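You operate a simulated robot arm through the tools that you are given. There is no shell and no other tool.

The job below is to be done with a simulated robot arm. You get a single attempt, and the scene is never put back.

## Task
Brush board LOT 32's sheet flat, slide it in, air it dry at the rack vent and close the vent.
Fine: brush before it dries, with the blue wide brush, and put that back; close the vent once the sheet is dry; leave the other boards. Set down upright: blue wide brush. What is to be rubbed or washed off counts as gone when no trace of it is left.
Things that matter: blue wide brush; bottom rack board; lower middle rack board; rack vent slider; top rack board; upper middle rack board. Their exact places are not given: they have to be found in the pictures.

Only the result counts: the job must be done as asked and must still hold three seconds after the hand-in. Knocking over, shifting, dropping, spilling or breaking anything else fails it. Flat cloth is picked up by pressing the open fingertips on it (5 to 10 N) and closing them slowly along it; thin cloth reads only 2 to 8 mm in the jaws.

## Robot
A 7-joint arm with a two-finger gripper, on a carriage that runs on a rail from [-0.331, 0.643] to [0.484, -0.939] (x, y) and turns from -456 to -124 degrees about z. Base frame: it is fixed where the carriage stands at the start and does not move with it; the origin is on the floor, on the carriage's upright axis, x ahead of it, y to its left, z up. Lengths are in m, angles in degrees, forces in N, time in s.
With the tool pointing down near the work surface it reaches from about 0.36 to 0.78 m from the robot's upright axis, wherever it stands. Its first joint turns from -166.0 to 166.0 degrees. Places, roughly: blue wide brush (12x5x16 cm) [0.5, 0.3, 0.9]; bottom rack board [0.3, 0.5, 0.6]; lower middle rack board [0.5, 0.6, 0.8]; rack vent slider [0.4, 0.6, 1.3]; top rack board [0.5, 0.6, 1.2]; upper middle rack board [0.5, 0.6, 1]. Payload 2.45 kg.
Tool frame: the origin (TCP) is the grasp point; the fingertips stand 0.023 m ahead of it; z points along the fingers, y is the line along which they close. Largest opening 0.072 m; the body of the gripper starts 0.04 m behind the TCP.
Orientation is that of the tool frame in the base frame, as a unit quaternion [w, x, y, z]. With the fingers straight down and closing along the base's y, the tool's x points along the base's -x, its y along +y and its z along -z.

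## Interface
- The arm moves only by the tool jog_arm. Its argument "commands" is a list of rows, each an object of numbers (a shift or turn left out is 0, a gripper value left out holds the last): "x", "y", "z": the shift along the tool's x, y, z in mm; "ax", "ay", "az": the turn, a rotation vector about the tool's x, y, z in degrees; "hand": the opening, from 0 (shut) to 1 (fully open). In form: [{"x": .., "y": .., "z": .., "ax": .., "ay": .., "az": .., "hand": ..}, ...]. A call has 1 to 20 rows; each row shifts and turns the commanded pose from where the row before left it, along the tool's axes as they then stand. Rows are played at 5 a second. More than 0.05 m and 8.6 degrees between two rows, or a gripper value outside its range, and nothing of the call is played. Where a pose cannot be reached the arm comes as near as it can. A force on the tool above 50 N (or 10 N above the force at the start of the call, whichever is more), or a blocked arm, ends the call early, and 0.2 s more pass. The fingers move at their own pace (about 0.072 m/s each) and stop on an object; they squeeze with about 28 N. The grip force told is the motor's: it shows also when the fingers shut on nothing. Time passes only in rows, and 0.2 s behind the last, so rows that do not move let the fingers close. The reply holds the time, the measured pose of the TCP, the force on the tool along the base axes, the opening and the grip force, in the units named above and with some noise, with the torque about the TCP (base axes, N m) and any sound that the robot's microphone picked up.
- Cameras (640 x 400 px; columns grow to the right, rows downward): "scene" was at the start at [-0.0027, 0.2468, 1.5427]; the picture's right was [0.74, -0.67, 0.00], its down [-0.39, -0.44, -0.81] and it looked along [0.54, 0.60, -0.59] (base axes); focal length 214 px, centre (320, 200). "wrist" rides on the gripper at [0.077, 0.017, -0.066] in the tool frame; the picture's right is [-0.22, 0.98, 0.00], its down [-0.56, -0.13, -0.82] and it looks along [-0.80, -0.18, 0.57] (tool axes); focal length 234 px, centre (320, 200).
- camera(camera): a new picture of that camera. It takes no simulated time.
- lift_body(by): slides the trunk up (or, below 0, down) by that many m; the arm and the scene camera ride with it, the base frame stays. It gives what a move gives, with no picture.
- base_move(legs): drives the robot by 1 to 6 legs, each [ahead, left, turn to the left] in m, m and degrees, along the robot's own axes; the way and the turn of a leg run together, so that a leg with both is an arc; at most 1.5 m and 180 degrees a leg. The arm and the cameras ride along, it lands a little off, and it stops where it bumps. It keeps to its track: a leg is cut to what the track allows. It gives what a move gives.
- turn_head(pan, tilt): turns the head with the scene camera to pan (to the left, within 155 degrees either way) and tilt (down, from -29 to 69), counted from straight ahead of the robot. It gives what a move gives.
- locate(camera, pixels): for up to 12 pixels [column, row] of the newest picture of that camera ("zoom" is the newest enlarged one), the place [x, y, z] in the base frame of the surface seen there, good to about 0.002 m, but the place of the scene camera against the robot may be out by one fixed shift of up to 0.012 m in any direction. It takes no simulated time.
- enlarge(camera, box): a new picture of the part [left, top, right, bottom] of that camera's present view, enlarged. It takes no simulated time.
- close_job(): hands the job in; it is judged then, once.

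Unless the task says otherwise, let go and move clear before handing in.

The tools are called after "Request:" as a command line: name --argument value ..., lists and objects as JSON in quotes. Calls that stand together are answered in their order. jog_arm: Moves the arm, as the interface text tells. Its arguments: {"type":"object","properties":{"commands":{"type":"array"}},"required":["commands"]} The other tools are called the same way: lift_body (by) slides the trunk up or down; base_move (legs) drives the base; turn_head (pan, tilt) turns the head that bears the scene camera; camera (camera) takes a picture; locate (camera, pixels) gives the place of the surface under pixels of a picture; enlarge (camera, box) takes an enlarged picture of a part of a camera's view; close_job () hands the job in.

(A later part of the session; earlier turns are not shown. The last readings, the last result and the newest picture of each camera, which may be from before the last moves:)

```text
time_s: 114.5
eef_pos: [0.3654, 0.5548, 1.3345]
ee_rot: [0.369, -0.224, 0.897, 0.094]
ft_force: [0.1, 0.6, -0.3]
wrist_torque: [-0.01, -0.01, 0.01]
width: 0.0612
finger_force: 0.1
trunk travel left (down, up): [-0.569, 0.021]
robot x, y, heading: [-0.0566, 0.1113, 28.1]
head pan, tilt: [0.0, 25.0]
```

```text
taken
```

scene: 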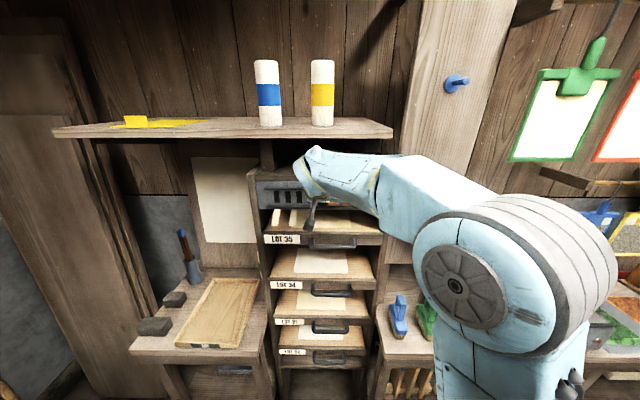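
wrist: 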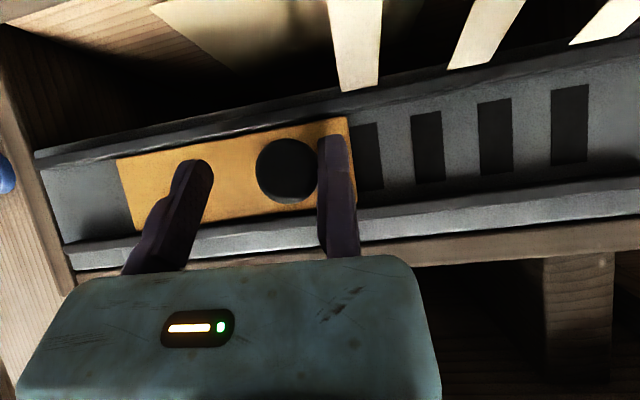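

Four slots are open now and the strips are flying out. Push the rest of the way to the end of the rails.

Request:
jog_arm --commands '[{"y": -10}, {"y": -10}, {"y": -8}]'

Request:
jog_arm --commands '[{"y": -5}, {"y": -5}, {"y": -4}]'

Request:
camera --camera "wrist"

Request:
camera --camera "scene"

```text
time_s: 115.3
eef_pos: [0.3756, 0.5402, 1.3341]
ee_rot: [0.368, -0.23, 0.896, 0.097]
ft_force: [-10.4, 29.1, 7.2]
wrist_torque: [0.1, 0.25, 0.31]
width: 0.0612
finger_force: 0.1
trunk travel left (down, up): [-0.569, 0.021]
robot x, y, heading: [-0.0564, 0.1169, 28.2]
head pan, tilt: [0.0, 25.0]
```

```text
time_s: 115.8
eef_pos: [0.375, 0.5406, 1.3358]
ee_rot: [0.368, -0.235, 0.894, 0.101]
ft_force: [-3.6, 16.6, -0.4]
wrist_torque: [0.05, 0.14, 0.2]
width: 0.0612
finger_force: 0.1
trunk travel left (down, up): [-0.569, 0.021]
robot x, y, heading: [-0.0577, 0.112, 28.6]
head pan, tilt: [0.0, 25.0]
stopped in row 2: the force on the tool passed its limit at 53 N (the readings are from after the stop); the commanded pose is now the measured one
```

```text
taken
```

wrist: 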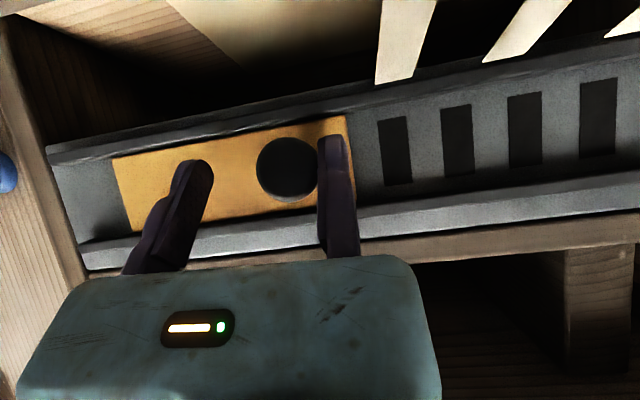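

```text
taken
```

scene: 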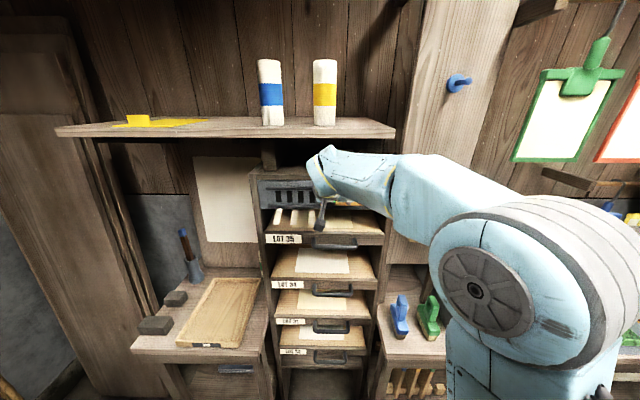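

The slider hit its end stop: vent fully open (4 slots). Relieve the contact, then watch the LOT 32 sheet through the slot.

Request:
jog_arm --commands '[{"y": 4}, {}]'

Request:
enlarge --camera "scene" --box '[255, 210, 405, 370]'

```text
time_s: 116.4
eef_pos: [0.3738, 0.5387, 1.335]
ee_rot: [0.368, -0.232, 0.895, 0.099]
ft_force: [-8.9, 13.1, -5.6]
wrist_torque: [0.08, 0.08, 0.15]
width: 0.0613
finger_force: 0.0
trunk travel left (down, up): [-0.569, 0.021]
robot x, y, heading: [-0.0562, 0.1112, 28.3]
head pan, tilt: [0.0, 25.0]
```

```text
2.50 times, centred on (330, 290) of scene
```

zoom: 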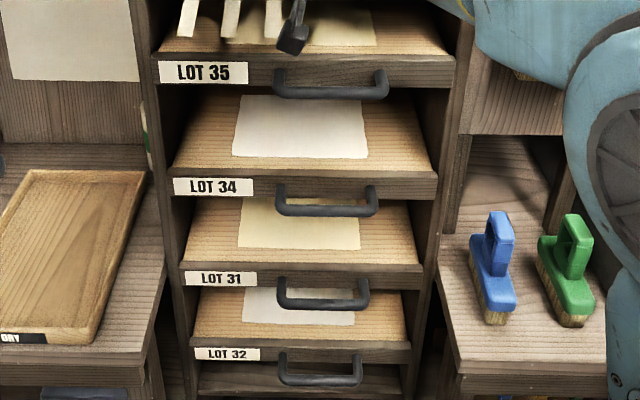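

LOT 32's sheet edge is visible (zoom (300,305)). I'll look closer at it and at the tray's label, then wait while monitoring.

Request:
enlarge --camera "scene" --box '[275, 305, 375, 365]'

Request:
enlarge --camera "scene" --box '[165, 270, 275, 380]'

Request:
jog_arm --commands '[{}, {}, {}, {}, {}, {}, {}, {}, {}, {}, {}, {}, {}, {}, {}, {}, {}, {}, {}, {}]'

Request:
enlarge --camera "scene" --box '[275, 305, 375, 365]'

```text
6.40 times, centred on (325, 335) of scene
```

zoom: 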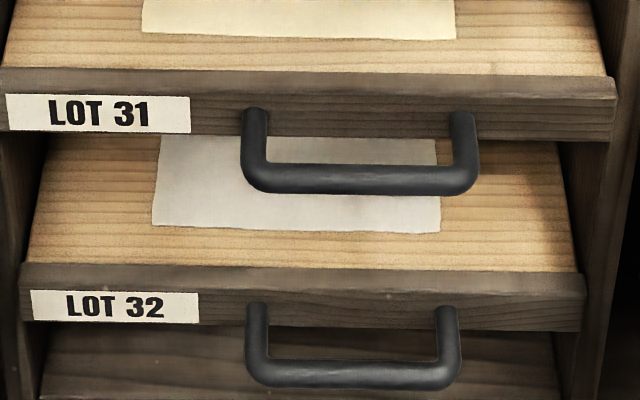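

```text
3.64 times, centred on (220, 325) of scene
```

zoom: 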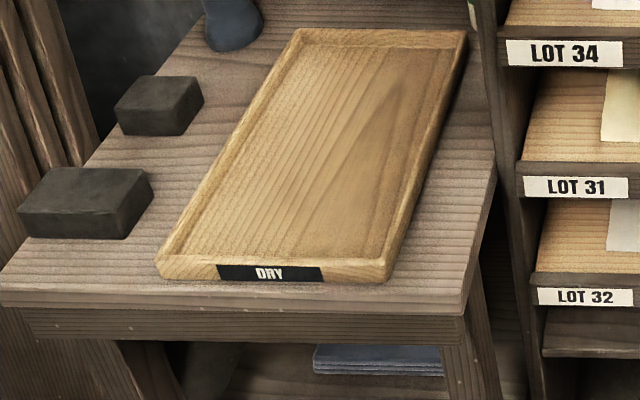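

```text
time_s: 120.6
eef_pos: [0.3751, 0.5395, 1.3363]
ee_rot: [0.369, -0.232, 0.895, 0.098]
ft_force: [-11.0, 15.0, -5.6]
wrist_torque: [0.06, 0.14, 0.24]
width: 0.0613
finger_force: 0.2
trunk travel left (down, up): [-0.569, 0.021]
robot x, y, heading: [-0.0562, 0.1129, 28.2]
head pan, tilt: [0.0, 25.0]
```

```text
6.40 times, centred on (325, 335) of scene
```

zoom: 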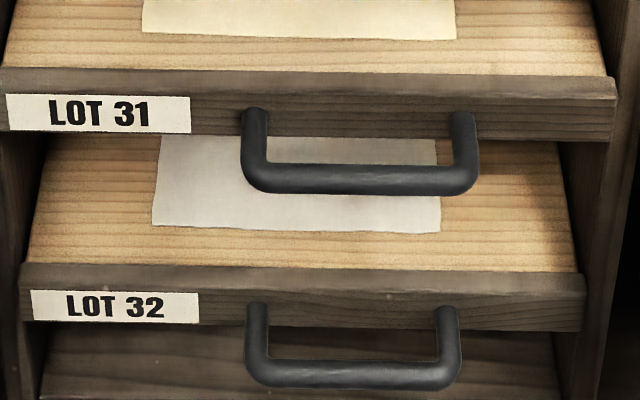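

No visible change yet after 4 s; the hand still presses the knob with 18 N, so I'll ease off left a bit more, then keep waiting.

Request:
jog_arm --commands '[{"y": 3}, {"y": 3}, {}, {}, {}, {}, {}, {}, {}, {}, {}, {}, {}, {}, {}, {}, {}, {}, {}, {}]'

Request:
enlarge --camera "scene" --box '[275, 305, 375, 365]'

Request:
camera --camera "wrist"

```text
time_s: 124.8
eef_pos: [0.3731, 0.5438, 1.3358]
ee_rot: [0.368, -0.233, 0.894, 0.1]
ft_force: [0.0, -0.5, 1.2]
wrist_torque: [0.0, 0.0, 0.02]
width: 0.061
finger_force: 0.2
trunk travel left (down, up): [-0.569, 0.021]
robot x, y, heading: [-0.0579, 0.1097, 28.1]
head pan, tilt: [0.0, 25.0]
```

```text
6.40 times, centred on (325, 335) of scene
```

zoom: 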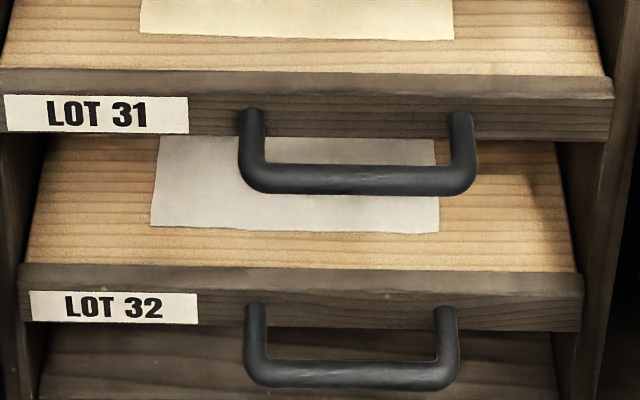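

```text
taken
```

wrist: 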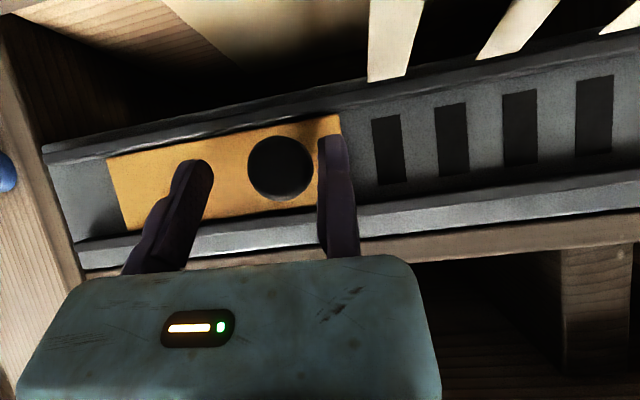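

Force-free now. Continue waiting ~16 s and compare again.

Request:
jog_arm --commands '[{}, {}, {}, {}, {}, {}, {}, {}, {}, {}, {}, {}, {}, {}, {}, {}, {}, {}, {}, {}]'

Request:
jog_arm --commands '[{}, {}, {}, {}, {}, {}, {}, {}, {}, {}, {}, {}, {}, {}, {}, {}, {}, {}, {}, {}]'

Request:
enlarge --camera "scene" --box '[255, 210, 405, 370]'

Request:
enlarge --camera "scene" --box '[275, 305, 375, 365]'

```text
time_s: 129.0
eef_pos: [0.3737, 0.5442, 1.335]
ee_rot: [0.369, -0.232, 0.895, 0.099]
ft_force: [0.0, -0.1, -0.8]
wrist_torque: [0.03, 0.01, 0.01]
width: 0.0613
finger_force: 0.1
trunk travel left (down, up): [-0.569, 0.021]
robot x, y, heading: [-0.0566, 0.1093, 28.3]
head pan, tilt: [0.0, 25.0]
```

```text
time_s: 133.2
eef_pos: [0.374, 0.5424, 1.3368]
ee_rot: [0.369, -0.232, 0.894, 0.1]
ft_force: [-0.7, 0.9, -0.2]
wrist_torque: [0.01, -0.01, -0.01]
width: 0.0612
finger_force: 0.0
trunk travel left (down, up): [-0.569, 0.021]
robot x, y, heading: [-0.0581, 0.1104, 28.1]
head pan, tilt: [0.0, 25.0]
```

```text
2.50 times, centred on (330, 290) of scene
```

zoom: 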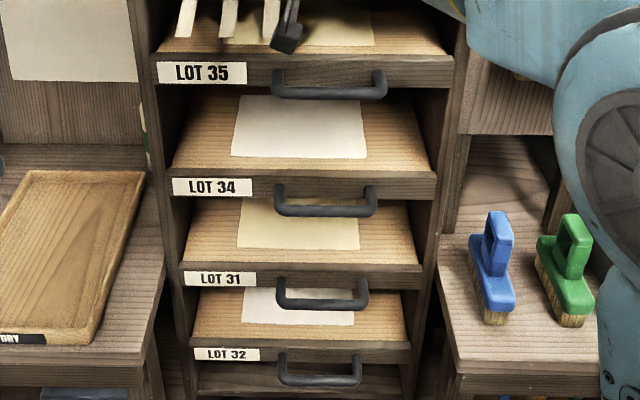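

```text
6.40 times, centred on (325, 335) of scene
```

zoom: 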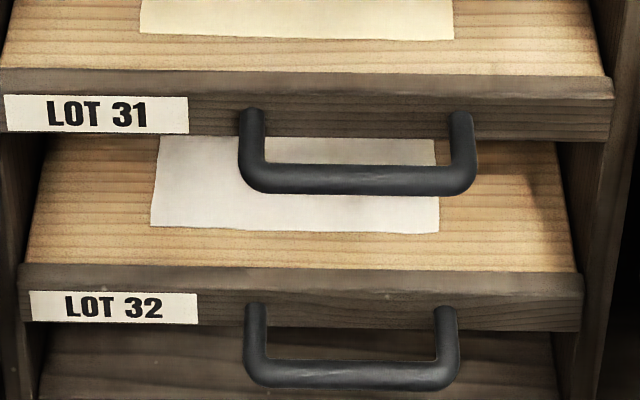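

The LOT 32 sheet is visibly lightening (greyish → whiter). Keep waiting until it stops changing.

Request:
jog_arm --commands '[{}, {}, {}, {}, {}, {}, {}, {}, {}, {}, {}, {}, {}, {}, {}, {}, {}, {}, {}, {}]'

Request:
jog_arm --commands '[{}, {}, {}, {}, {}, {}, {}, {}, {}, {}, {}, {}, {}, {}, {}, {}, {}, {}, {}, {}]'

Request:
enlarge --camera "scene" --box '[275, 305, 375, 365]'

Request:
jog_arm --commands '[{}, {}, {}, {}, {}, {}, {}, {}, {}, {}, {}, {}, {}, {}, {}, {}, {}, {}, {}, {}]'

Request:
jog_arm --commands '[{}, {}, {}, {}, {}, {}, {}, {}, {}, {}, {}, {}, {}, {}, {}, {}, {}, {}, {}, {}]'

Request:
enlarge --camera "scene" --box '[275, 305, 375, 365]'

```text
time_s: 137.4
eef_pos: [0.3736, 0.5422, 1.3353]
ee_rot: [0.368, -0.233, 0.894, 0.1]
ft_force: [-0.5, 0.1, 0.1]
wrist_torque: [0.01, -0.01, 0.04]
width: 0.061
finger_force: 0.1
trunk travel left (down, up): [-0.569, 0.021]
robot x, y, heading: [-0.062, 0.1117, 28.3]
head pan, tilt: [0.0, 25.0]
```

```text
time_s: 141.6
eef_pos: [0.3738, 0.5432, 1.3352]
ee_rot: [0.369, -0.232, 0.894, 0.099]
ft_force: [-0.2, -1.1, 0.4]
wrist_torque: [0.0, -0.01, -0.02]
width: 0.0609
finger_force: 0.1
trunk travel left (down, up): [-0.569, 0.021]
robot x, y, heading: [-0.0605, 0.1088, 28.3]
head pan, tilt: [0.0, 25.0]
```

```text
6.40 times, centred on (325, 335) of scene
```

zoom: 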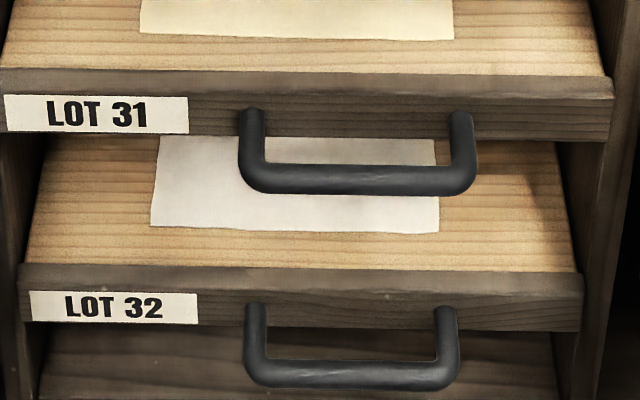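

```text
time_s: 145.8
eef_pos: [0.3738, 0.543, 1.3361]
ee_rot: [0.367, -0.232, 0.895, 0.1]
ft_force: [-0.2, 0.4, -0.3]
wrist_torque: [-0.03, 0.04, 0.0]
width: 0.0611
finger_force: 0.0
trunk travel left (down, up): [-0.569, 0.021]
robot x, y, heading: [-0.0574, 0.1105, 28.4]
head pan, tilt: [0.0, 25.0]
```

```text
time_s: 150.0
eef_pos: [0.3734, 0.5425, 1.337]
ee_rot: [0.369, -0.233, 0.894, 0.1]
ft_force: [-0.1, 0.5, 0.2]
wrist_torque: [0.0, 0.0, 0.0]
width: 0.061
finger_force: 0.0
trunk travel left (down, up): [-0.569, 0.021]
robot x, y, heading: [-0.0573, 0.1148, 28.4]
head pan, tilt: [0.0, 25.0]
```

```text
6.40 times, centred on (325, 335) of scene
```

zoom: 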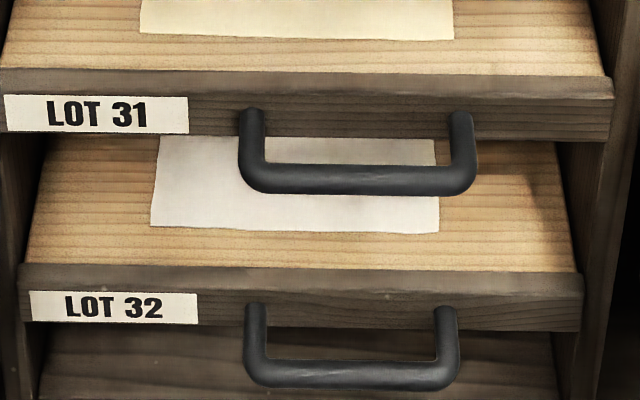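

Brightening slowly. I'll use a tighter zoom on the sheet next to LOT 34's sheet for comparison and keep waiting.

Request:
enlarge --camera "scene" --box '[296, 322, 326, 342]'

Request:
enlarge --camera "scene" --box '[290, 250, 350, 290]'

Request:
jog_arm --commands '[{}, {}, {}, {}, {}, {}, {}, {}, {}, {}, {}, {}, {}, {}, {}, {}, {}, {}, {}, {}]'

Request:
jog_arm --commands '[{}, {}, {}, {}, {}, {}, {}, {}, {}, {}, {}, {}, {}, {}, {}, {}, {}, {}, {}, {}]'

Request:
jog_arm --commands '[{}, {}, {}, {}, {}, {}, {}, {}, {}, {}, {}, {}, {}, {}, {}, {}, {}, {}, {}, {}]'

Request:
enlarge --camera "scene" --box '[296, 322, 326, 342]'

```text
16.00 times, centred on (311, 332) of scene
```

zoom: 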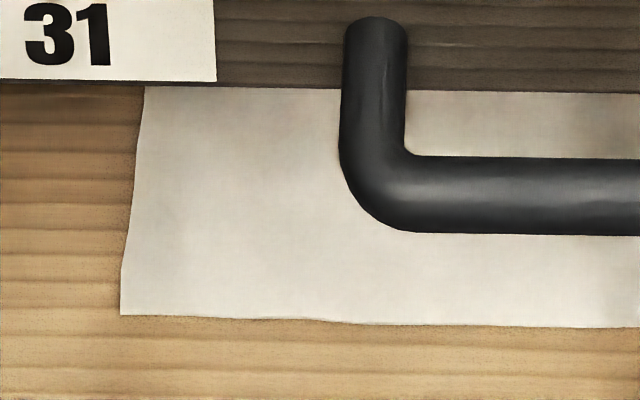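

```text
10.00 times, centred on (320, 270) of scene
```

zoom: 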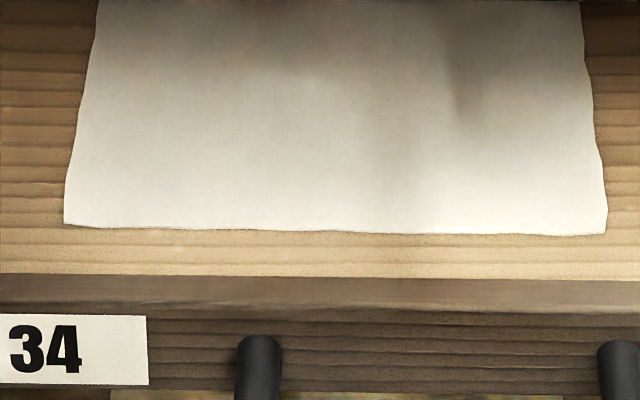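

```text
time_s: 154.2
eef_pos: [0.3729, 0.5434, 1.3356]
ee_rot: [0.369, -0.233, 0.894, 0.1]
ft_force: [-0.4, 1.5, -0.4]
wrist_torque: [0.03, 0.02, -0.01]
width: 0.061
finger_force: 0.1
trunk travel left (down, up): [-0.569, 0.021]
robot x, y, heading: [-0.0602, 0.1104, 27.8]
head pan, tilt: [0.0, 25.0]
```

```text
time_s: 158.4
eef_pos: [0.373, 0.5426, 1.3355]
ee_rot: [0.368, -0.233, 0.895, 0.099]
ft_force: [-0.1, -0.1, -0.2]
wrist_torque: [0.03, 0.0, 0.01]
width: 0.0613
finger_force: 0.1
trunk travel left (down, up): [-0.569, 0.021]
robot x, y, heading: [-0.0593, 0.1124, 28.1]
head pan, tilt: [0.0, 25.0]
```

```text
time_s: 162.6
eef_pos: [0.3727, 0.5424, 1.3356]
ee_rot: [0.369, -0.233, 0.894, 0.1]
ft_force: [-0.7, -0.7, 0.6]
wrist_torque: [0.0, 0.01, 0.01]
width: 0.0612
finger_force: 0.0
trunk travel left (down, up): [-0.569, 0.021]
robot x, y, heading: [-0.0569, 0.1127, 28.4]
head pan, tilt: [0.0, 25.0]
```

```text
16.00 times, centred on (311, 332) of scene
```

zoom: 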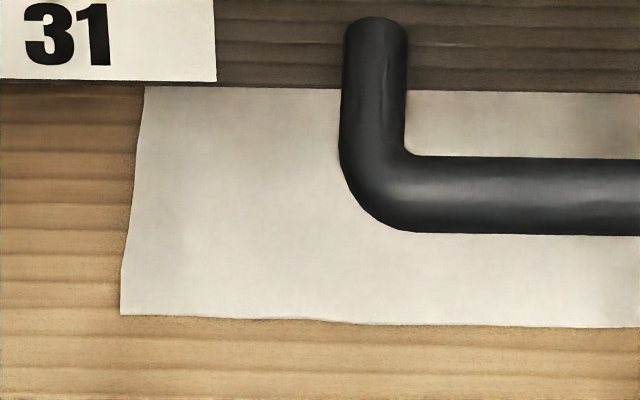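

Between 150 s and 162 s it looks nearly unchanged. I'll wait more to confirm that the tone has truly settled.

Request:
jog_arm --commands '[{}, {}, {}, {}, {}, {}, {}, {}, {}, {}, {}, {}, {}, {}, {}, {}, {}, {}, {}, {}]'

Request:
jog_arm --commands '[{}, {}, {}, {}, {}, {}, {}, {}, {}, {}, {}, {}, {}, {}, {}, {}, {}, {}, {}, {}]'

Request:
jog_arm --commands '[{}, {}, {}, {}, {}, {}, {}, {}, {}, {}, {}, {}, {}, {}, {}, {}, {}, {}, {}, {}]'

Request:
enlarge --camera "scene" --box '[296, 322, 326, 342]'

Request:
enlarge --camera "scene" --box '[255, 210, 405, 370]'

Request:
camera --camera "scene"

```text
time_s: 166.8
eef_pos: [0.3724, 0.5428, 1.336]
ee_rot: [0.369, -0.233, 0.894, 0.1]
ft_force: [0.4, 0.3, -0.3]
wrist_torque: [0.01, 0.01, 0.0]
width: 0.0609
finger_force: 0.1
trunk travel left (down, up): [-0.569, 0.021]
robot x, y, heading: [-0.0574, 0.1116, 28.2]
head pan, tilt: [0.0, 25.0]
```

```text
time_s: 171.0
eef_pos: [0.3725, 0.5435, 1.3367]
ee_rot: [0.369, -0.233, 0.894, 0.1]
ft_force: [0.2, 0.8, -0.3]
wrist_torque: [-0.05, 0.01, 0.02]
width: 0.0614
finger_force: 0.0
trunk travel left (down, up): [-0.569, 0.021]
robot x, y, heading: [-0.0588, 0.1096, 28.3]
head pan, tilt: [0.0, 25.0]
```

```text
time_s: 175.2
eef_pos: [0.3741, 0.5422, 1.335]
ee_rot: [0.369, -0.233, 0.894, 0.1]
ft_force: [0.2, 1.0, -0.1]
wrist_torque: [0.0, 0.0, 0.01]
width: 0.061
finger_force: 0.0
trunk travel left (down, up): [-0.569, 0.021]
robot x, y, heading: [-0.0606, 0.1109, 28.2]
head pan, tilt: [0.0, 25.0]
```

```text
16.00 times, centred on (311, 332) of scene
```

zoom: 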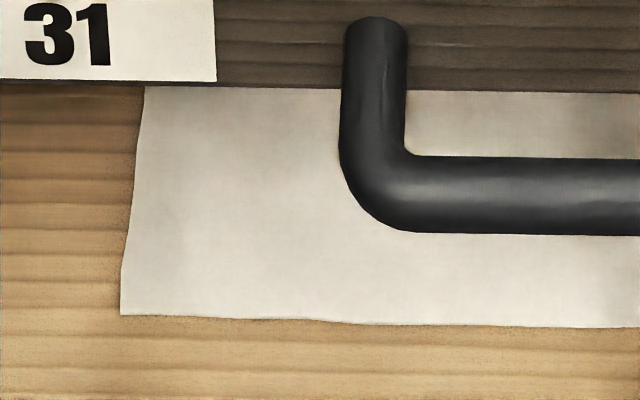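

```text
2.50 times, centred on (330, 290) of scene
```

zoom: 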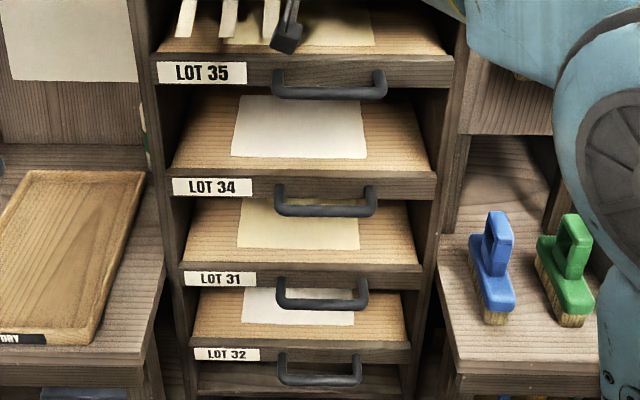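

```text
taken
```

scene: 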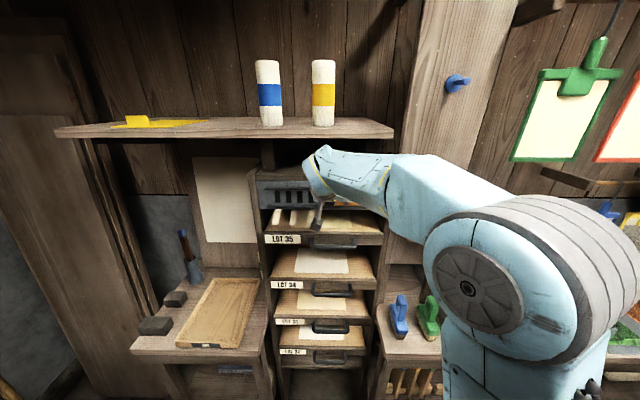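

The tone has been stable from 150 s to 175 s and now matches LOT 34's dry-looking white. One more short wait for certainty, then close the vent.

Request:
jog_arm --commands '[{}, {}, {}, {}, {}, {}, {}, {}, {}, {}, {}, {}, {}, {}, {}, {}, {}, {}, {}, {}]'

Request:
jog_arm --commands '[{}, {}, {}, {}, {}, {}, {}, {}, {}, {}, {}, {}, {}, {}, {}, {}, {}, {}, {}, {}]'

Request:
enlarge --camera "scene" --box '[275, 305, 375, 365]'

Request:
enlarge --camera "scene" --box '[296, 322, 326, 342]'

Request:
camera --camera "wrist"

```text
time_s: 179.4
eef_pos: [0.3729, 0.5435, 1.3362]
ee_rot: [0.369, -0.233, 0.894, 0.1]
ft_force: [0.6, -0.2, 0.5]
wrist_torque: [-0.01, 0.0, 0.01]
width: 0.0613
finger_force: 0.1
trunk travel left (down, up): [-0.569, 0.021]
robot x, y, heading: [-0.0591, 0.1128, 28.1]
head pan, tilt: [0.0, 25.0]
```

```text
time_s: 183.6
eef_pos: [0.3737, 0.5424, 1.3365]
ee_rot: [0.369, -0.233, 0.894, 0.101]
ft_force: [-0.6, -0.5, 0.1]
wrist_torque: [0.02, 0.01, -0.03]
width: 0.0614
finger_force: 0.1
trunk travel left (down, up): [-0.569, 0.021]
robot x, y, heading: [-0.0616, 0.1114, 28.2]
head pan, tilt: [0.0, 25.0]
```

```text
6.40 times, centred on (325, 335) of scene
```

zoom: 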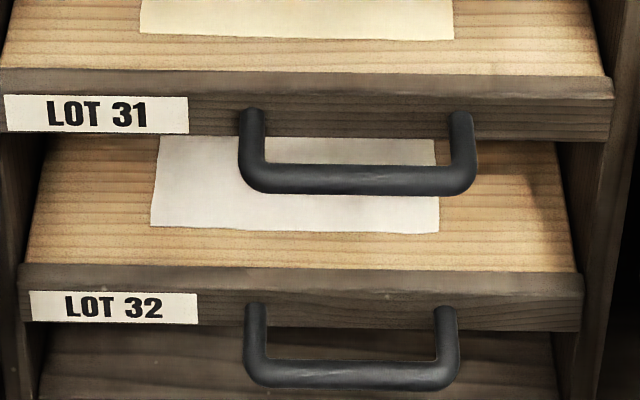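

```text
16.00 times, centred on (311, 332) of scene
```

zoom: 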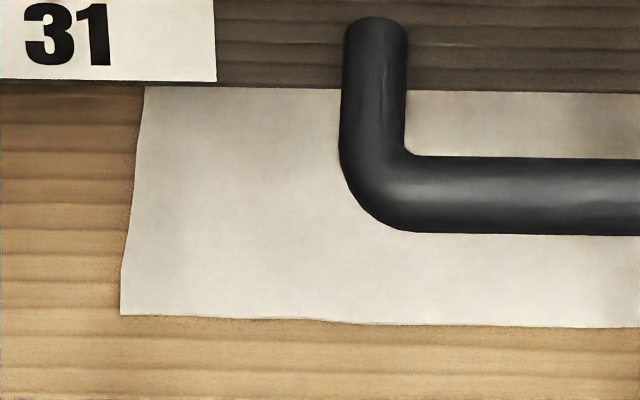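

```text
taken
```

wrist: 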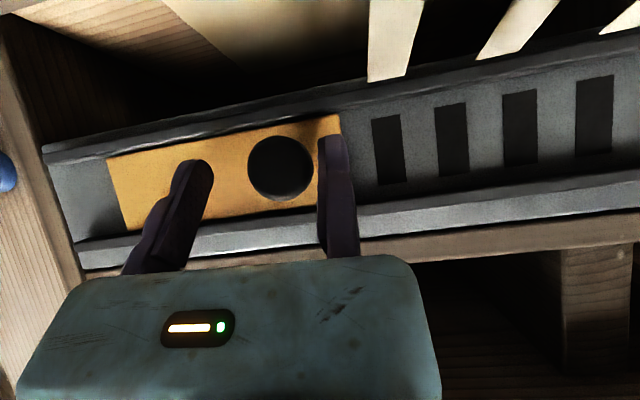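

Stable: no change over the last ~30 s, so the sheet is dry. I'll narrow the fingers around the knob and slide it back left to close the vent.

Request:
jog_arm --commands '[{"hand": 0.48}, {}, {}, {"y": 8, "z": 0.1, "x": -0.1}, {"y": 8, "z": 0.1, "x": -0.1}, {"y": 8, "z": 0.1, "x": -0.1}]'

Request:
camera --camera "wrist"

```text
time_s: 185.0
eef_pos: [0.3612, 0.5628, 1.3357]
ee_rot: [0.368, -0.232, 0.895, 0.1]
ft_force: [1.3, -1.2, -0.8]
wrist_torque: [0.01, 0.02, -0.01]
width: 0.0363
finger_force: 1.4
trunk travel left (down, up): [-0.569, 0.021]
robot x, y, heading: [-0.0603, 0.1109, 28.1]
head pan, tilt: [0.0, 25.0]
```

```text
taken
```

wrist: 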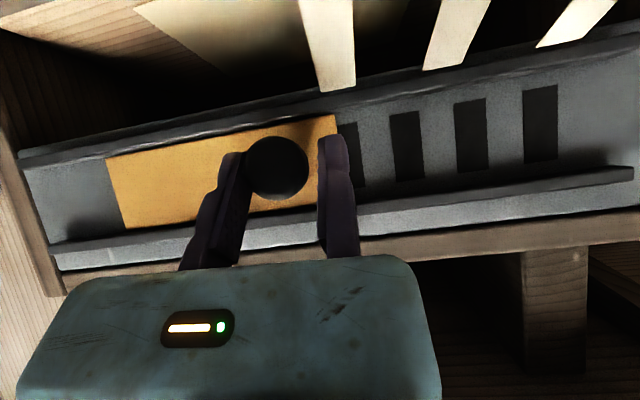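

The slider moves left with the hand. Continue closing.

Request:
jog_arm --commands '[{"y": 10, "z": 0.12, "x": -0.12}, {"y": 10, "z": 0.12, "x": -0.12}, {"y": 10, "z": 0.12, "x": -0.12}, {"y": 10, "z": 0.12, "x": -0.12}, {"y": 10, "z": 0.12, "x": -0.12}, {"y": 10, "z": 0.12, "x": -0.12}]'

Request:
jog_arm --commands '[{"y": 10, "z": 0.12, "x": -0.12}, {"y": 10, "z": 0.12, "x": -0.12}, {"y": 10, "z": 0.12, "x": -0.12}, {"y": 10, "z": 0.12, "x": -0.12}]'

Request:
camera --camera "wrist"

```text
time_s: 186.4
eef_pos: [0.3322, 0.617, 1.336]
ee_rot: [0.369, -0.233, 0.894, 0.1]
ft_force: [0.0, -1.1, 0.8]
wrist_torque: [0.0, 0.0, 0.0]
width: 0.0357
finger_force: 0.6
trunk travel left (down, up): [-0.569, 0.021]
robot x, y, heading: [-0.0563, 0.1124, 28.0]
head pan, tilt: [0.0, 25.0]
```

```text
time_s: 187.4
eef_pos: [0.3133, 0.6519, 1.3369]
ee_rot: [0.369, -0.232, 0.895, 0.1]
ft_force: [1.5, -0.9, -0.3]
wrist_torque: [0.07, 0.03, 0.01]
width: 0.0357
finger_force: 0.3
trunk travel left (down, up): [-0.569, 0.021]
robot x, y, heading: [-0.0563, 0.1096, 28.2]
head pan, tilt: [0.0, 25.0]
```

```text
taken
```

wrist: 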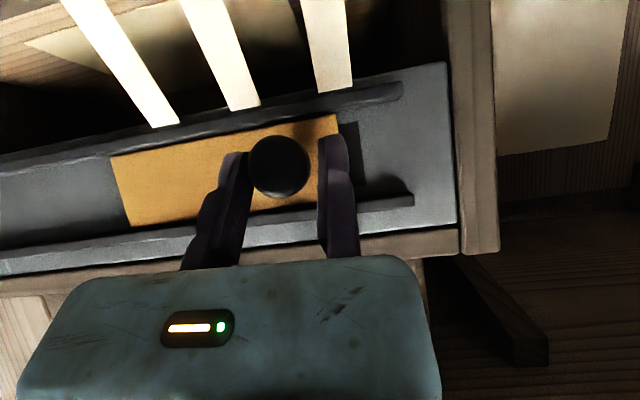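

The last slot is nearly covered. About 3 cm more to the left stop; finish in small steps.

Request:
jog_arm --commands '[{"y": 8, "z": 0.1, "x": -0.1}, {"y": 8, "z": 0.1, "x": -0.1}, {"y": 7, "z": 0.1, "x": -0.1}]'

Request:
jog_arm --commands '[{"y": 4}, {"y": 3}, {}]'

Request:
camera --camera "wrist"

```text
time_s: 188.2
eef_pos: [0.3021, 0.6732, 1.3363]
ee_rot: [0.369, -0.233, 0.894, 0.099]
ft_force: [1.4, -1.2, -0.7]
wrist_torque: [0.01, 0.01, -0.03]
width: 0.0361
finger_force: 0.8
trunk travel left (down, up): [-0.569, 0.021]
robot x, y, heading: [-0.0607, 0.1119, 28.3]
head pan, tilt: [0.0, 25.0]
```

```text
time_s: 189.0
eef_pos: [0.3004, 0.6785, 1.337]
ee_rot: [0.369, -0.232, 0.894, 0.1]
ft_force: [1.0, -2.8, -0.9]
wrist_torque: [-0.02, 0.02, -0.06]
width: 0.0383
finger_force: 2.3
trunk travel left (down, up): [-0.569, 0.021]
robot x, y, heading: [-0.0624, 0.1117, 28.3]
head pan, tilt: [0.0, 25.0]
```

```text
taken
```

wrist: 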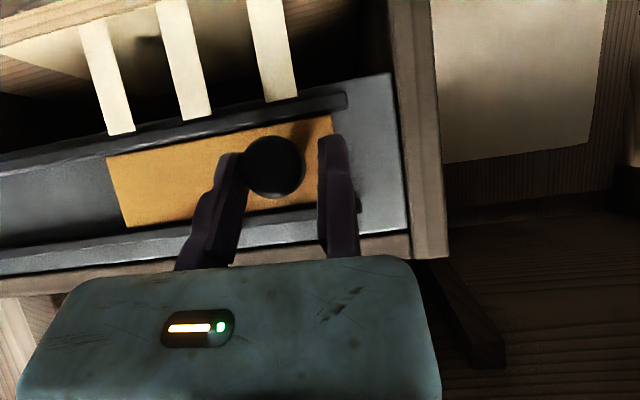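

The moving finger is yielding (width grew to 38 mm) and the strips hang straight again — the slider is at its left stop. Confirm by squeezing the knob leftward with the moving finger.

Request:
jog_arm --commands '[{"hand": 0.44}, {}, {"hand": 0.4}, {}]'

Request:
enlarge --camera "wrist" --box '[90, 60, 430, 270]'

Request:
locate --camera "wrist" --pixels '[[270, 165], [112, 160], [330, 120], [340, 105], [300, 150], [125, 220]]'

```text
time_s: 190.0
eef_pos: [0.2988, 0.6783, 1.3356]
ee_rot: [0.369, -0.231, 0.895, 0.1]
ft_force: [2.3, -6.5, -0.3]
wrist_torque: [0.01, 0.05, -0.07]
width: 0.0374
finger_force: 6.8
trunk travel left (down, up): [-0.569, 0.021]
robot x, y, heading: [-0.0572, 0.1163, 28.3]
head pan, tilt: [0.0, 25.0]
```

```text
1.88 times, centred on (260, 165) of wrist
```

zoom: 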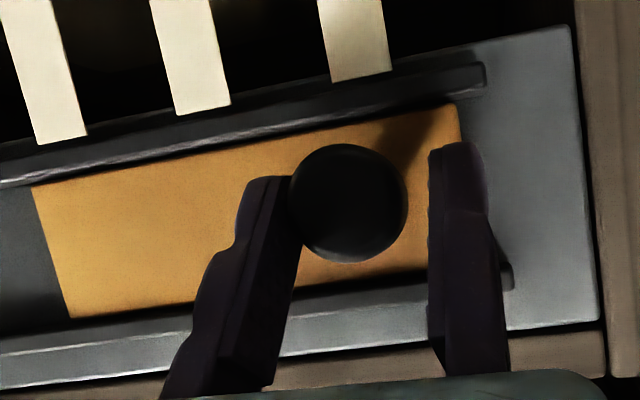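

```text
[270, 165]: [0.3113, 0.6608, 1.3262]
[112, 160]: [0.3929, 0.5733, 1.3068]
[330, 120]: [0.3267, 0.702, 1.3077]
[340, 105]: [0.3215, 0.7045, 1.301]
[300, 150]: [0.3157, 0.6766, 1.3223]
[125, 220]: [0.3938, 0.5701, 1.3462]
```

Knob centre is back at (0.311,0.661) — identical to the start; the vent is closed. Open the fingers and withdraw straight back.

Request:
jog_arm --commands '[{"hand": 0.6}, {"hand": 0.75}, {"y": -3}, {}, {"z": -10.6, "x": 10.7}, {"z": -14, "x": 14.1}, {"z": -17.6, "x": 17.8}, {"z": -21, "x": 21.3}, {"z": -21, "x": 21.3}, {"z": -21, "x": 21.3}, {}]'

Request:
camera --camera "wrist"

Request:
camera --camera "scene"

```text
time_s: 192.4
eef_pos: [0.1681, 0.6024, 1.3384]
ee_rot: [0.369, -0.231, 0.894, 0.1]
ft_force: [-0.5, 0.1, -0.2]
wrist_torque: [0.0, 0.01, 0.03]
width: 0.054
finger_force: 0.1
trunk travel left (down, up): [-0.569, 0.021]
robot x, y, heading: [-0.062, 0.1124, 28.2]
head pan, tilt: [0.0, 25.0]
```

```text
taken
```

wrist: 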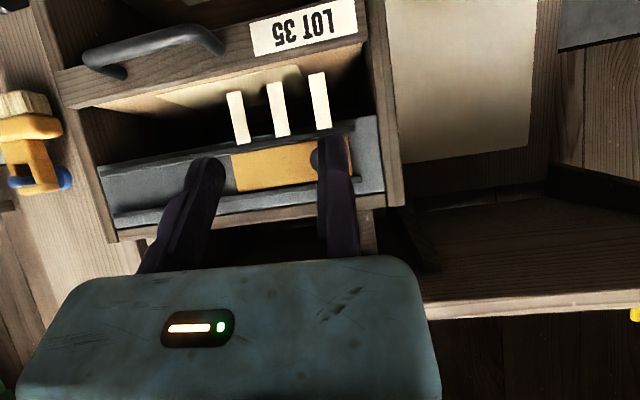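

```text
taken
```

scene: 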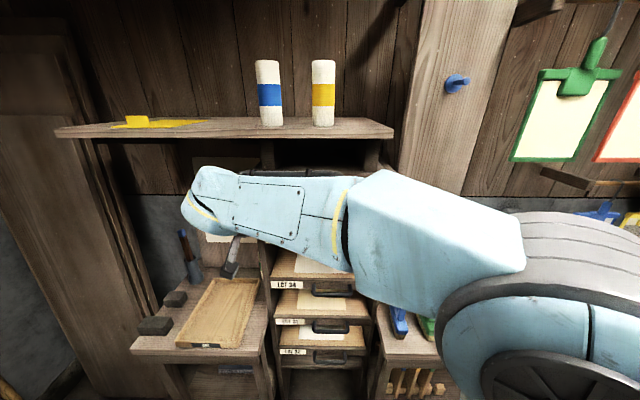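

Vent closed, strips hanging still. Retract further and lower the trunk to inspect the LOT 32 sheet from a better angle before handing in.

Request:
jog_arm --commands '[{"z": -21, "x": 21.3}, {"z": -21, "x": 21.3}, {"z": -21, "x": 21.3}, {"y": -40}, {"y": -40}, {"y": -40}, {"y": -40}, {"y": -40}, {"y": -40}, {"y": -40}, {"y": -40}, {}]'

Request:
lift_body --by -0.35

Request:
turn_head --pan 0 --tilt 30

Request:
camera --camera "scene"

Request:
enlarge --camera "scene" --box '[240, 80, 430, 300]'

```text
time_s: 195.0
eef_pos: [0.2493, 0.2805, 1.3348]
ee_rot: [0.369, -0.233, 0.894, 0.1]
ft_force: [-0.4, -0.3, -0.2]
wrist_torque: [-0.01, 0.0, 0.02]
width: 0.054
finger_force: 0.0
trunk travel left (down, up): [-0.569, 0.021]
robot x, y, heading: [-0.0542, 0.1089, 28.2]
head pan, tilt: [0.0, 25.0]
```

```text
time_s: 198.4
eef_pos: [0.2578, 0.2901, 0.9703]
ee_rot: [0.348, -0.237, 0.903, 0.086]
ft_force: [0.6, -0.4, 0.5]
wrist_torque: [0.0, -0.02, 0.03]
width: 0.054
finger_force: 0.0
trunk travel left (down, up): [-0.219, 0.371]
robot x, y, heading: [-0.0581, 0.1115, 28.2]
head pan, tilt: [0.0, 25.0]
```

```text
time_s: 199.1
eef_pos: [0.2584, 0.2899, 0.9689]
ee_rot: [0.348, -0.237, 0.903, 0.087]
ft_force: [-1.5, -0.2, 0.2]
wrist_torque: [-0.02, 0.03, 0.02]
width: 0.0541
finger_force: 0.1
trunk travel left (down, up): [-0.219, 0.371]
robot x, y, heading: [-0.0628, 0.1114, 28.2]
head pan, tilt: [0.0, 30.0]
```

```text
taken
```

scene: 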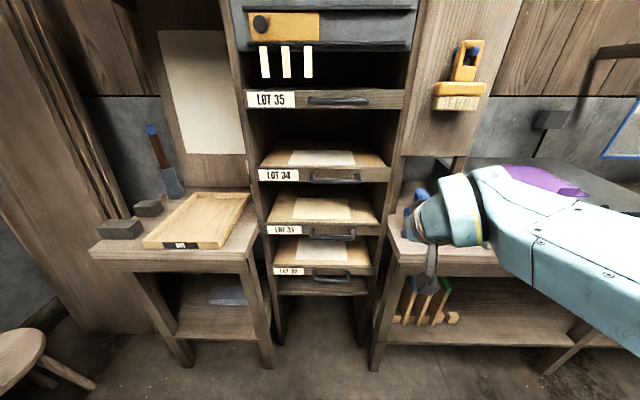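

```text
1.82 times, centred on (335, 190) of scene
```

zoom: 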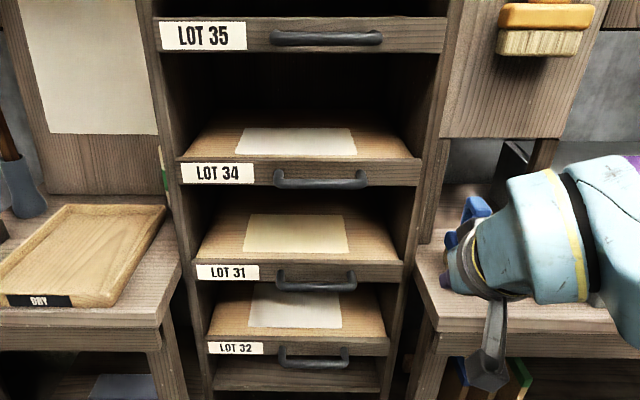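

After lowering, the hand's pose shifted slightly (tilt 43.5°→41°), which may mean the arm touched something. I'll look to the right to check the forearm and elbow.

Request:
locate --camera "scene" --pixels '[[455, 200], [500, 200], [550, 220], [600, 240], [630, 300], [430, 230], [420, 200], [435, 265], [560, 185], [480, 250]]'

Request:
turn_head --pan -45 --tilt 30

Request:
camera --camera "scene"

Request:
camera --camera "wrist"

```text
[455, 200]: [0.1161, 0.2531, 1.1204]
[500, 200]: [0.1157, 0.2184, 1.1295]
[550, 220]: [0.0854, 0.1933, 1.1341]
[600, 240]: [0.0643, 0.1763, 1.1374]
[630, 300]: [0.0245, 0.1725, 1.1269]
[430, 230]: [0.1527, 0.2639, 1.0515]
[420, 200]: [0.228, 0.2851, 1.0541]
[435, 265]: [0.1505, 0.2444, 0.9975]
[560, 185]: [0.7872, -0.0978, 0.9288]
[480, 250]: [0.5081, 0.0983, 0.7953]
```

```text
time_s: 200.2
eef_pos: [0.2565, 0.2889, 0.9701]
ee_rot: [0.348, -0.238, 0.903, 0.087]
ft_force: [0.8, 1.2, 0.2]
wrist_torque: [-0.03, 0.03, 0.02]
width: 0.0539
finger_force: 0.0
trunk travel left (down, up): [-0.219, 0.371]
robot x, y, heading: [-0.0546, 0.1078, 28.4]
head pan, tilt: [-45.0, 30.0]
```

```text
taken
```

scene: 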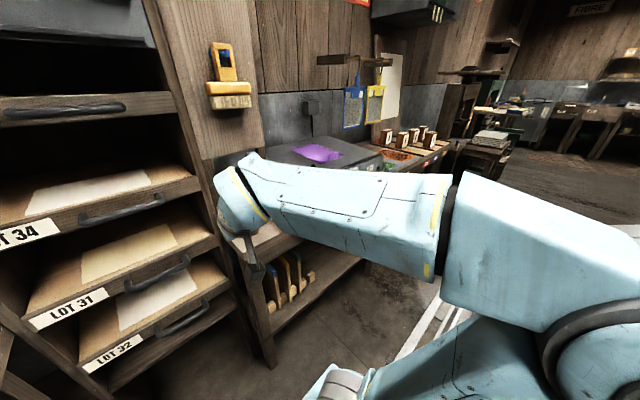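

```text
taken
```

wrist: 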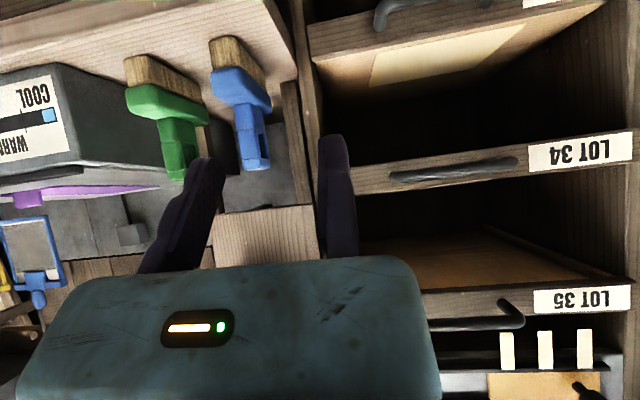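

The forearm is clear of the bench and rack. Check the elbow's surroundings on the far right/back side too.

Request:
turn_head --pan -95 --tilt 35

Request:
camera --camera "scene"

```text
time_s: 201.3
eef_pos: [0.2578, 0.2904, 0.9697]
ee_rot: [0.349, -0.238, 0.902, 0.087]
ft_force: [-0.3, -0.1, 0.7]
wrist_torque: [-0.02, -0.03, 0.04]
width: 0.0538
finger_force: 0.2
trunk travel left (down, up): [-0.219, 0.371]
robot x, y, heading: [-0.0571, 0.112, 28.1]
head pan, tilt: [-95.0, 35.0]
```

```text
taken
```

scene: 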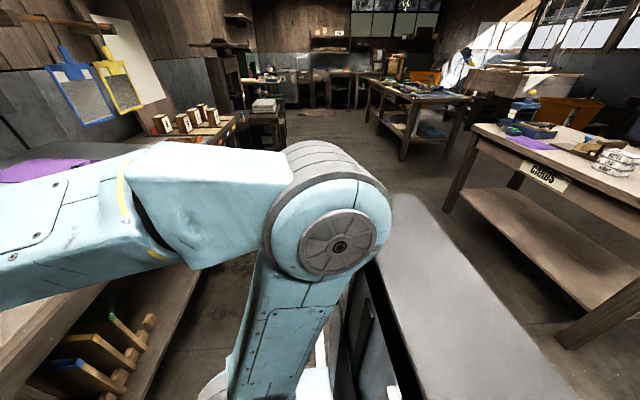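

The elbow seems close to the grey cabinet (likely the robot's own body). I'll raise the trunk again to relieve any touch, and see whether the hand pose returns.

Request:
locate --camera "scene" --pixels '[[430, 230], [450, 350], [330, 180], [380, 230], [340, 248], [395, 380], [300, 330]]'

Request:
lift_body --by 0.15

Request:
camera --camera "scene"

```text
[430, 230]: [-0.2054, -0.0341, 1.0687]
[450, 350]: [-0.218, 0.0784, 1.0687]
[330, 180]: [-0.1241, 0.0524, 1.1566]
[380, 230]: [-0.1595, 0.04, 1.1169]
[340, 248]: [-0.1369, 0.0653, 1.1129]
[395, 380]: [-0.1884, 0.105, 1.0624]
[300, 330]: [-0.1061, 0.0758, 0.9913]
```

```text
time_s: 203.1
eef_pos: [0.2483, 0.2793, 1.1347]
ee_rot: [0.37, -0.232, 0.894, 0.1]
ft_force: [0.0, 0.5, 0.5]
wrist_torque: [-0.02, 0.01, 0.02]
width: 0.0541
finger_force: 0.1
trunk travel left (down, up): [-0.369, 0.221]
robot x, y, heading: [-0.056, 0.114, 28.1]
head pan, tilt: [-95.0, 35.0]
```

```text
taken
```

scene: 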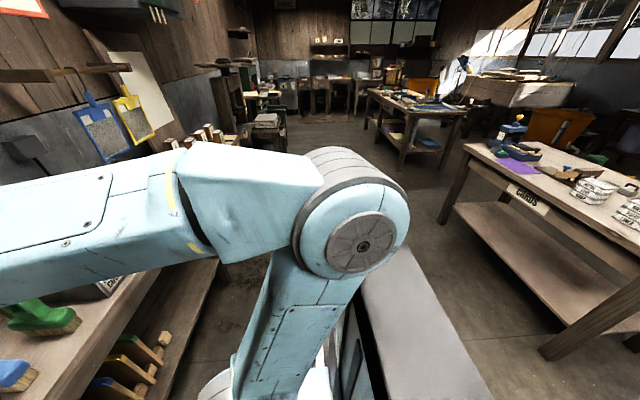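

Raising relieved it (pose is back to nominal). I'll check whether that grey box is part of the robot (its height now) and then do the final inspection.

Request:
locate --camera "scene" --pixels '[[420, 300], [400, 260], [440, 370], [395, 390], [350, 330]]'

Request:
turn_head --pan 0 --tilt 32

Request:
camera --camera "scene"

Request:
enlarge --camera "scene" --box '[240, 120, 430, 320]'

```text
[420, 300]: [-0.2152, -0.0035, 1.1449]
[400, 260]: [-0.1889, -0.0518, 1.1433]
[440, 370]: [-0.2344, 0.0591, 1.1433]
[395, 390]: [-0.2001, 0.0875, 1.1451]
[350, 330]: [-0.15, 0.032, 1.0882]
```

```text
time_s: 204.8
eef_pos: [0.2501, 0.2805, 1.135]
ee_rot: [0.369, -0.233, 0.894, 0.1]
ft_force: [0.1, -0.1, 0.3]
wrist_torque: [0.03, 0.01, 0.01]
width: 0.0541
finger_force: 0.1
trunk travel left (down, up): [-0.369, 0.221]
robot x, y, heading: [-0.0612, 0.1116, 28.3]
head pan, tilt: [0.0, 32.0]
```

```text
taken
```

scene: 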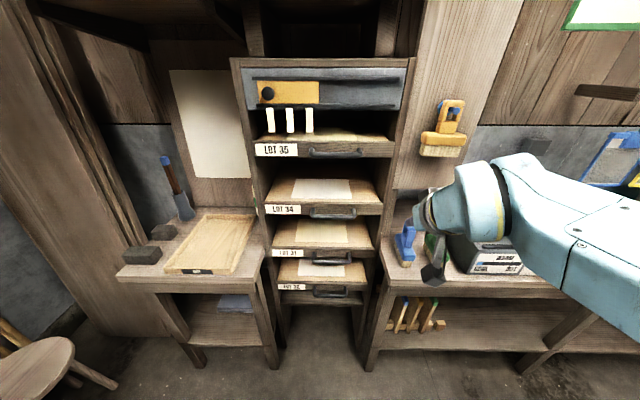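

```text
2.00 times, centred on (335, 220) of scene
```

zoom: 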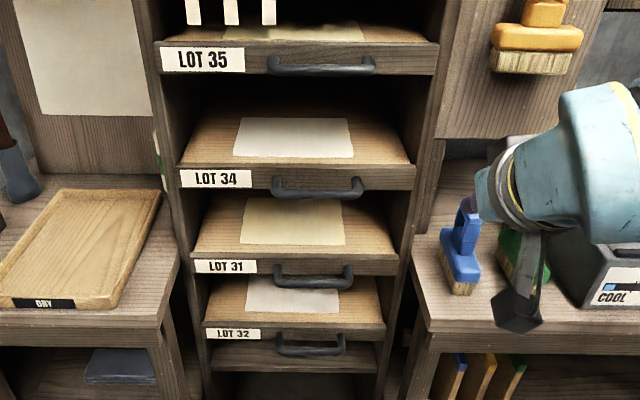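

That box is the robot's own telescoping column, so fine. Compare LOT 32's sheet tone with LOT 34's more closely.

Request:
enlarge --camera "scene" --box '[290, 250, 370, 300]'

Request:
enlarge --camera "scene" --box '[285, 170, 365, 220]'

```text
8.00 times, centred on (330, 275) of scene
```

zoom: 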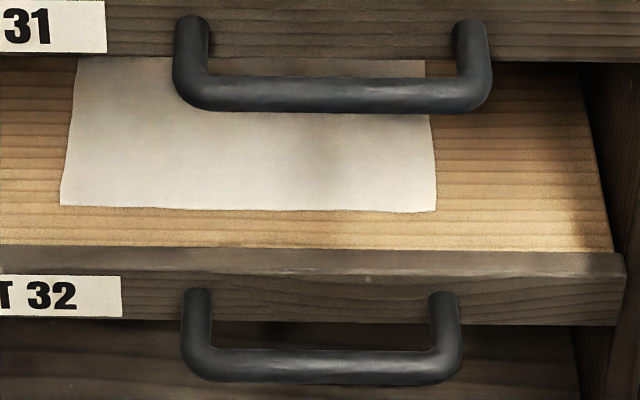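

```text
8.00 times, centred on (325, 195) of scene
```

zoom: 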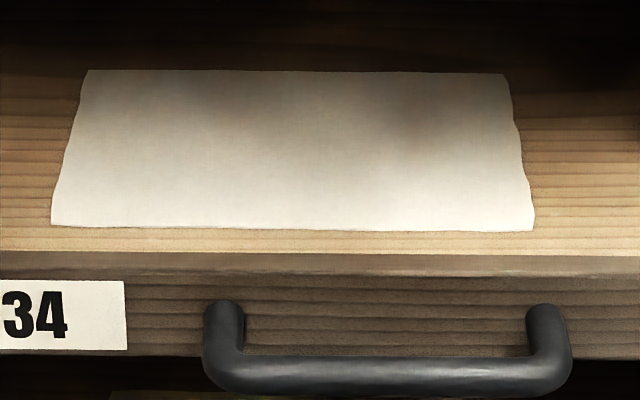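

Tones match; the sheet is smooth and dry. Final checks: LOT 32's front flush with the others, the slider's position and the brush upright.

Request:
locate --camera "scene" --pixels '[[290, 288], [310, 289], [288, 254], [310, 255], [285, 211], [275, 150], [267, 94], [319, 92], [260, 92], [404, 250], [408, 230], [403, 262]]'

Request:
enlarge --camera "scene" --box '[380, 190, 470, 280]'

Request:
enlarge --camera "scene" --box '[225, 60, 425, 170]'

```text
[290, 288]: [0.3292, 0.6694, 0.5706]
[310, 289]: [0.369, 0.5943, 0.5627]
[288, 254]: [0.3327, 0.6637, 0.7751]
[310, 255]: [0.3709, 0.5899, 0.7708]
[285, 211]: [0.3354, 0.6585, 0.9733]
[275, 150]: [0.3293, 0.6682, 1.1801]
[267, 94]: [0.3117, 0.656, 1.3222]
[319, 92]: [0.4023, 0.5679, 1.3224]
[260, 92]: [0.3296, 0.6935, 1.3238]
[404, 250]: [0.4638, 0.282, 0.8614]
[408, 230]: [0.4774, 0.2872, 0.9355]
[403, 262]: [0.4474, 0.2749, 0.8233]
```

```text
4.44 times, centred on (425, 235) of scene
```

zoom: 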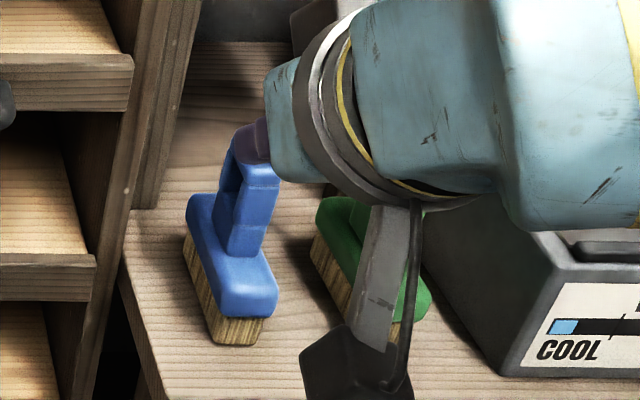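

```text
3.20 times, centred on (325, 115) of scene
```

zoom: 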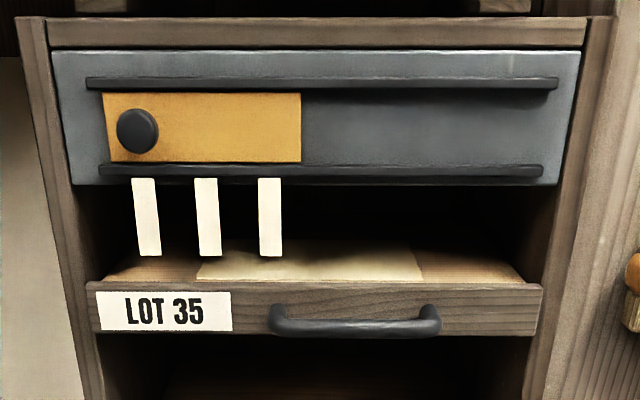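

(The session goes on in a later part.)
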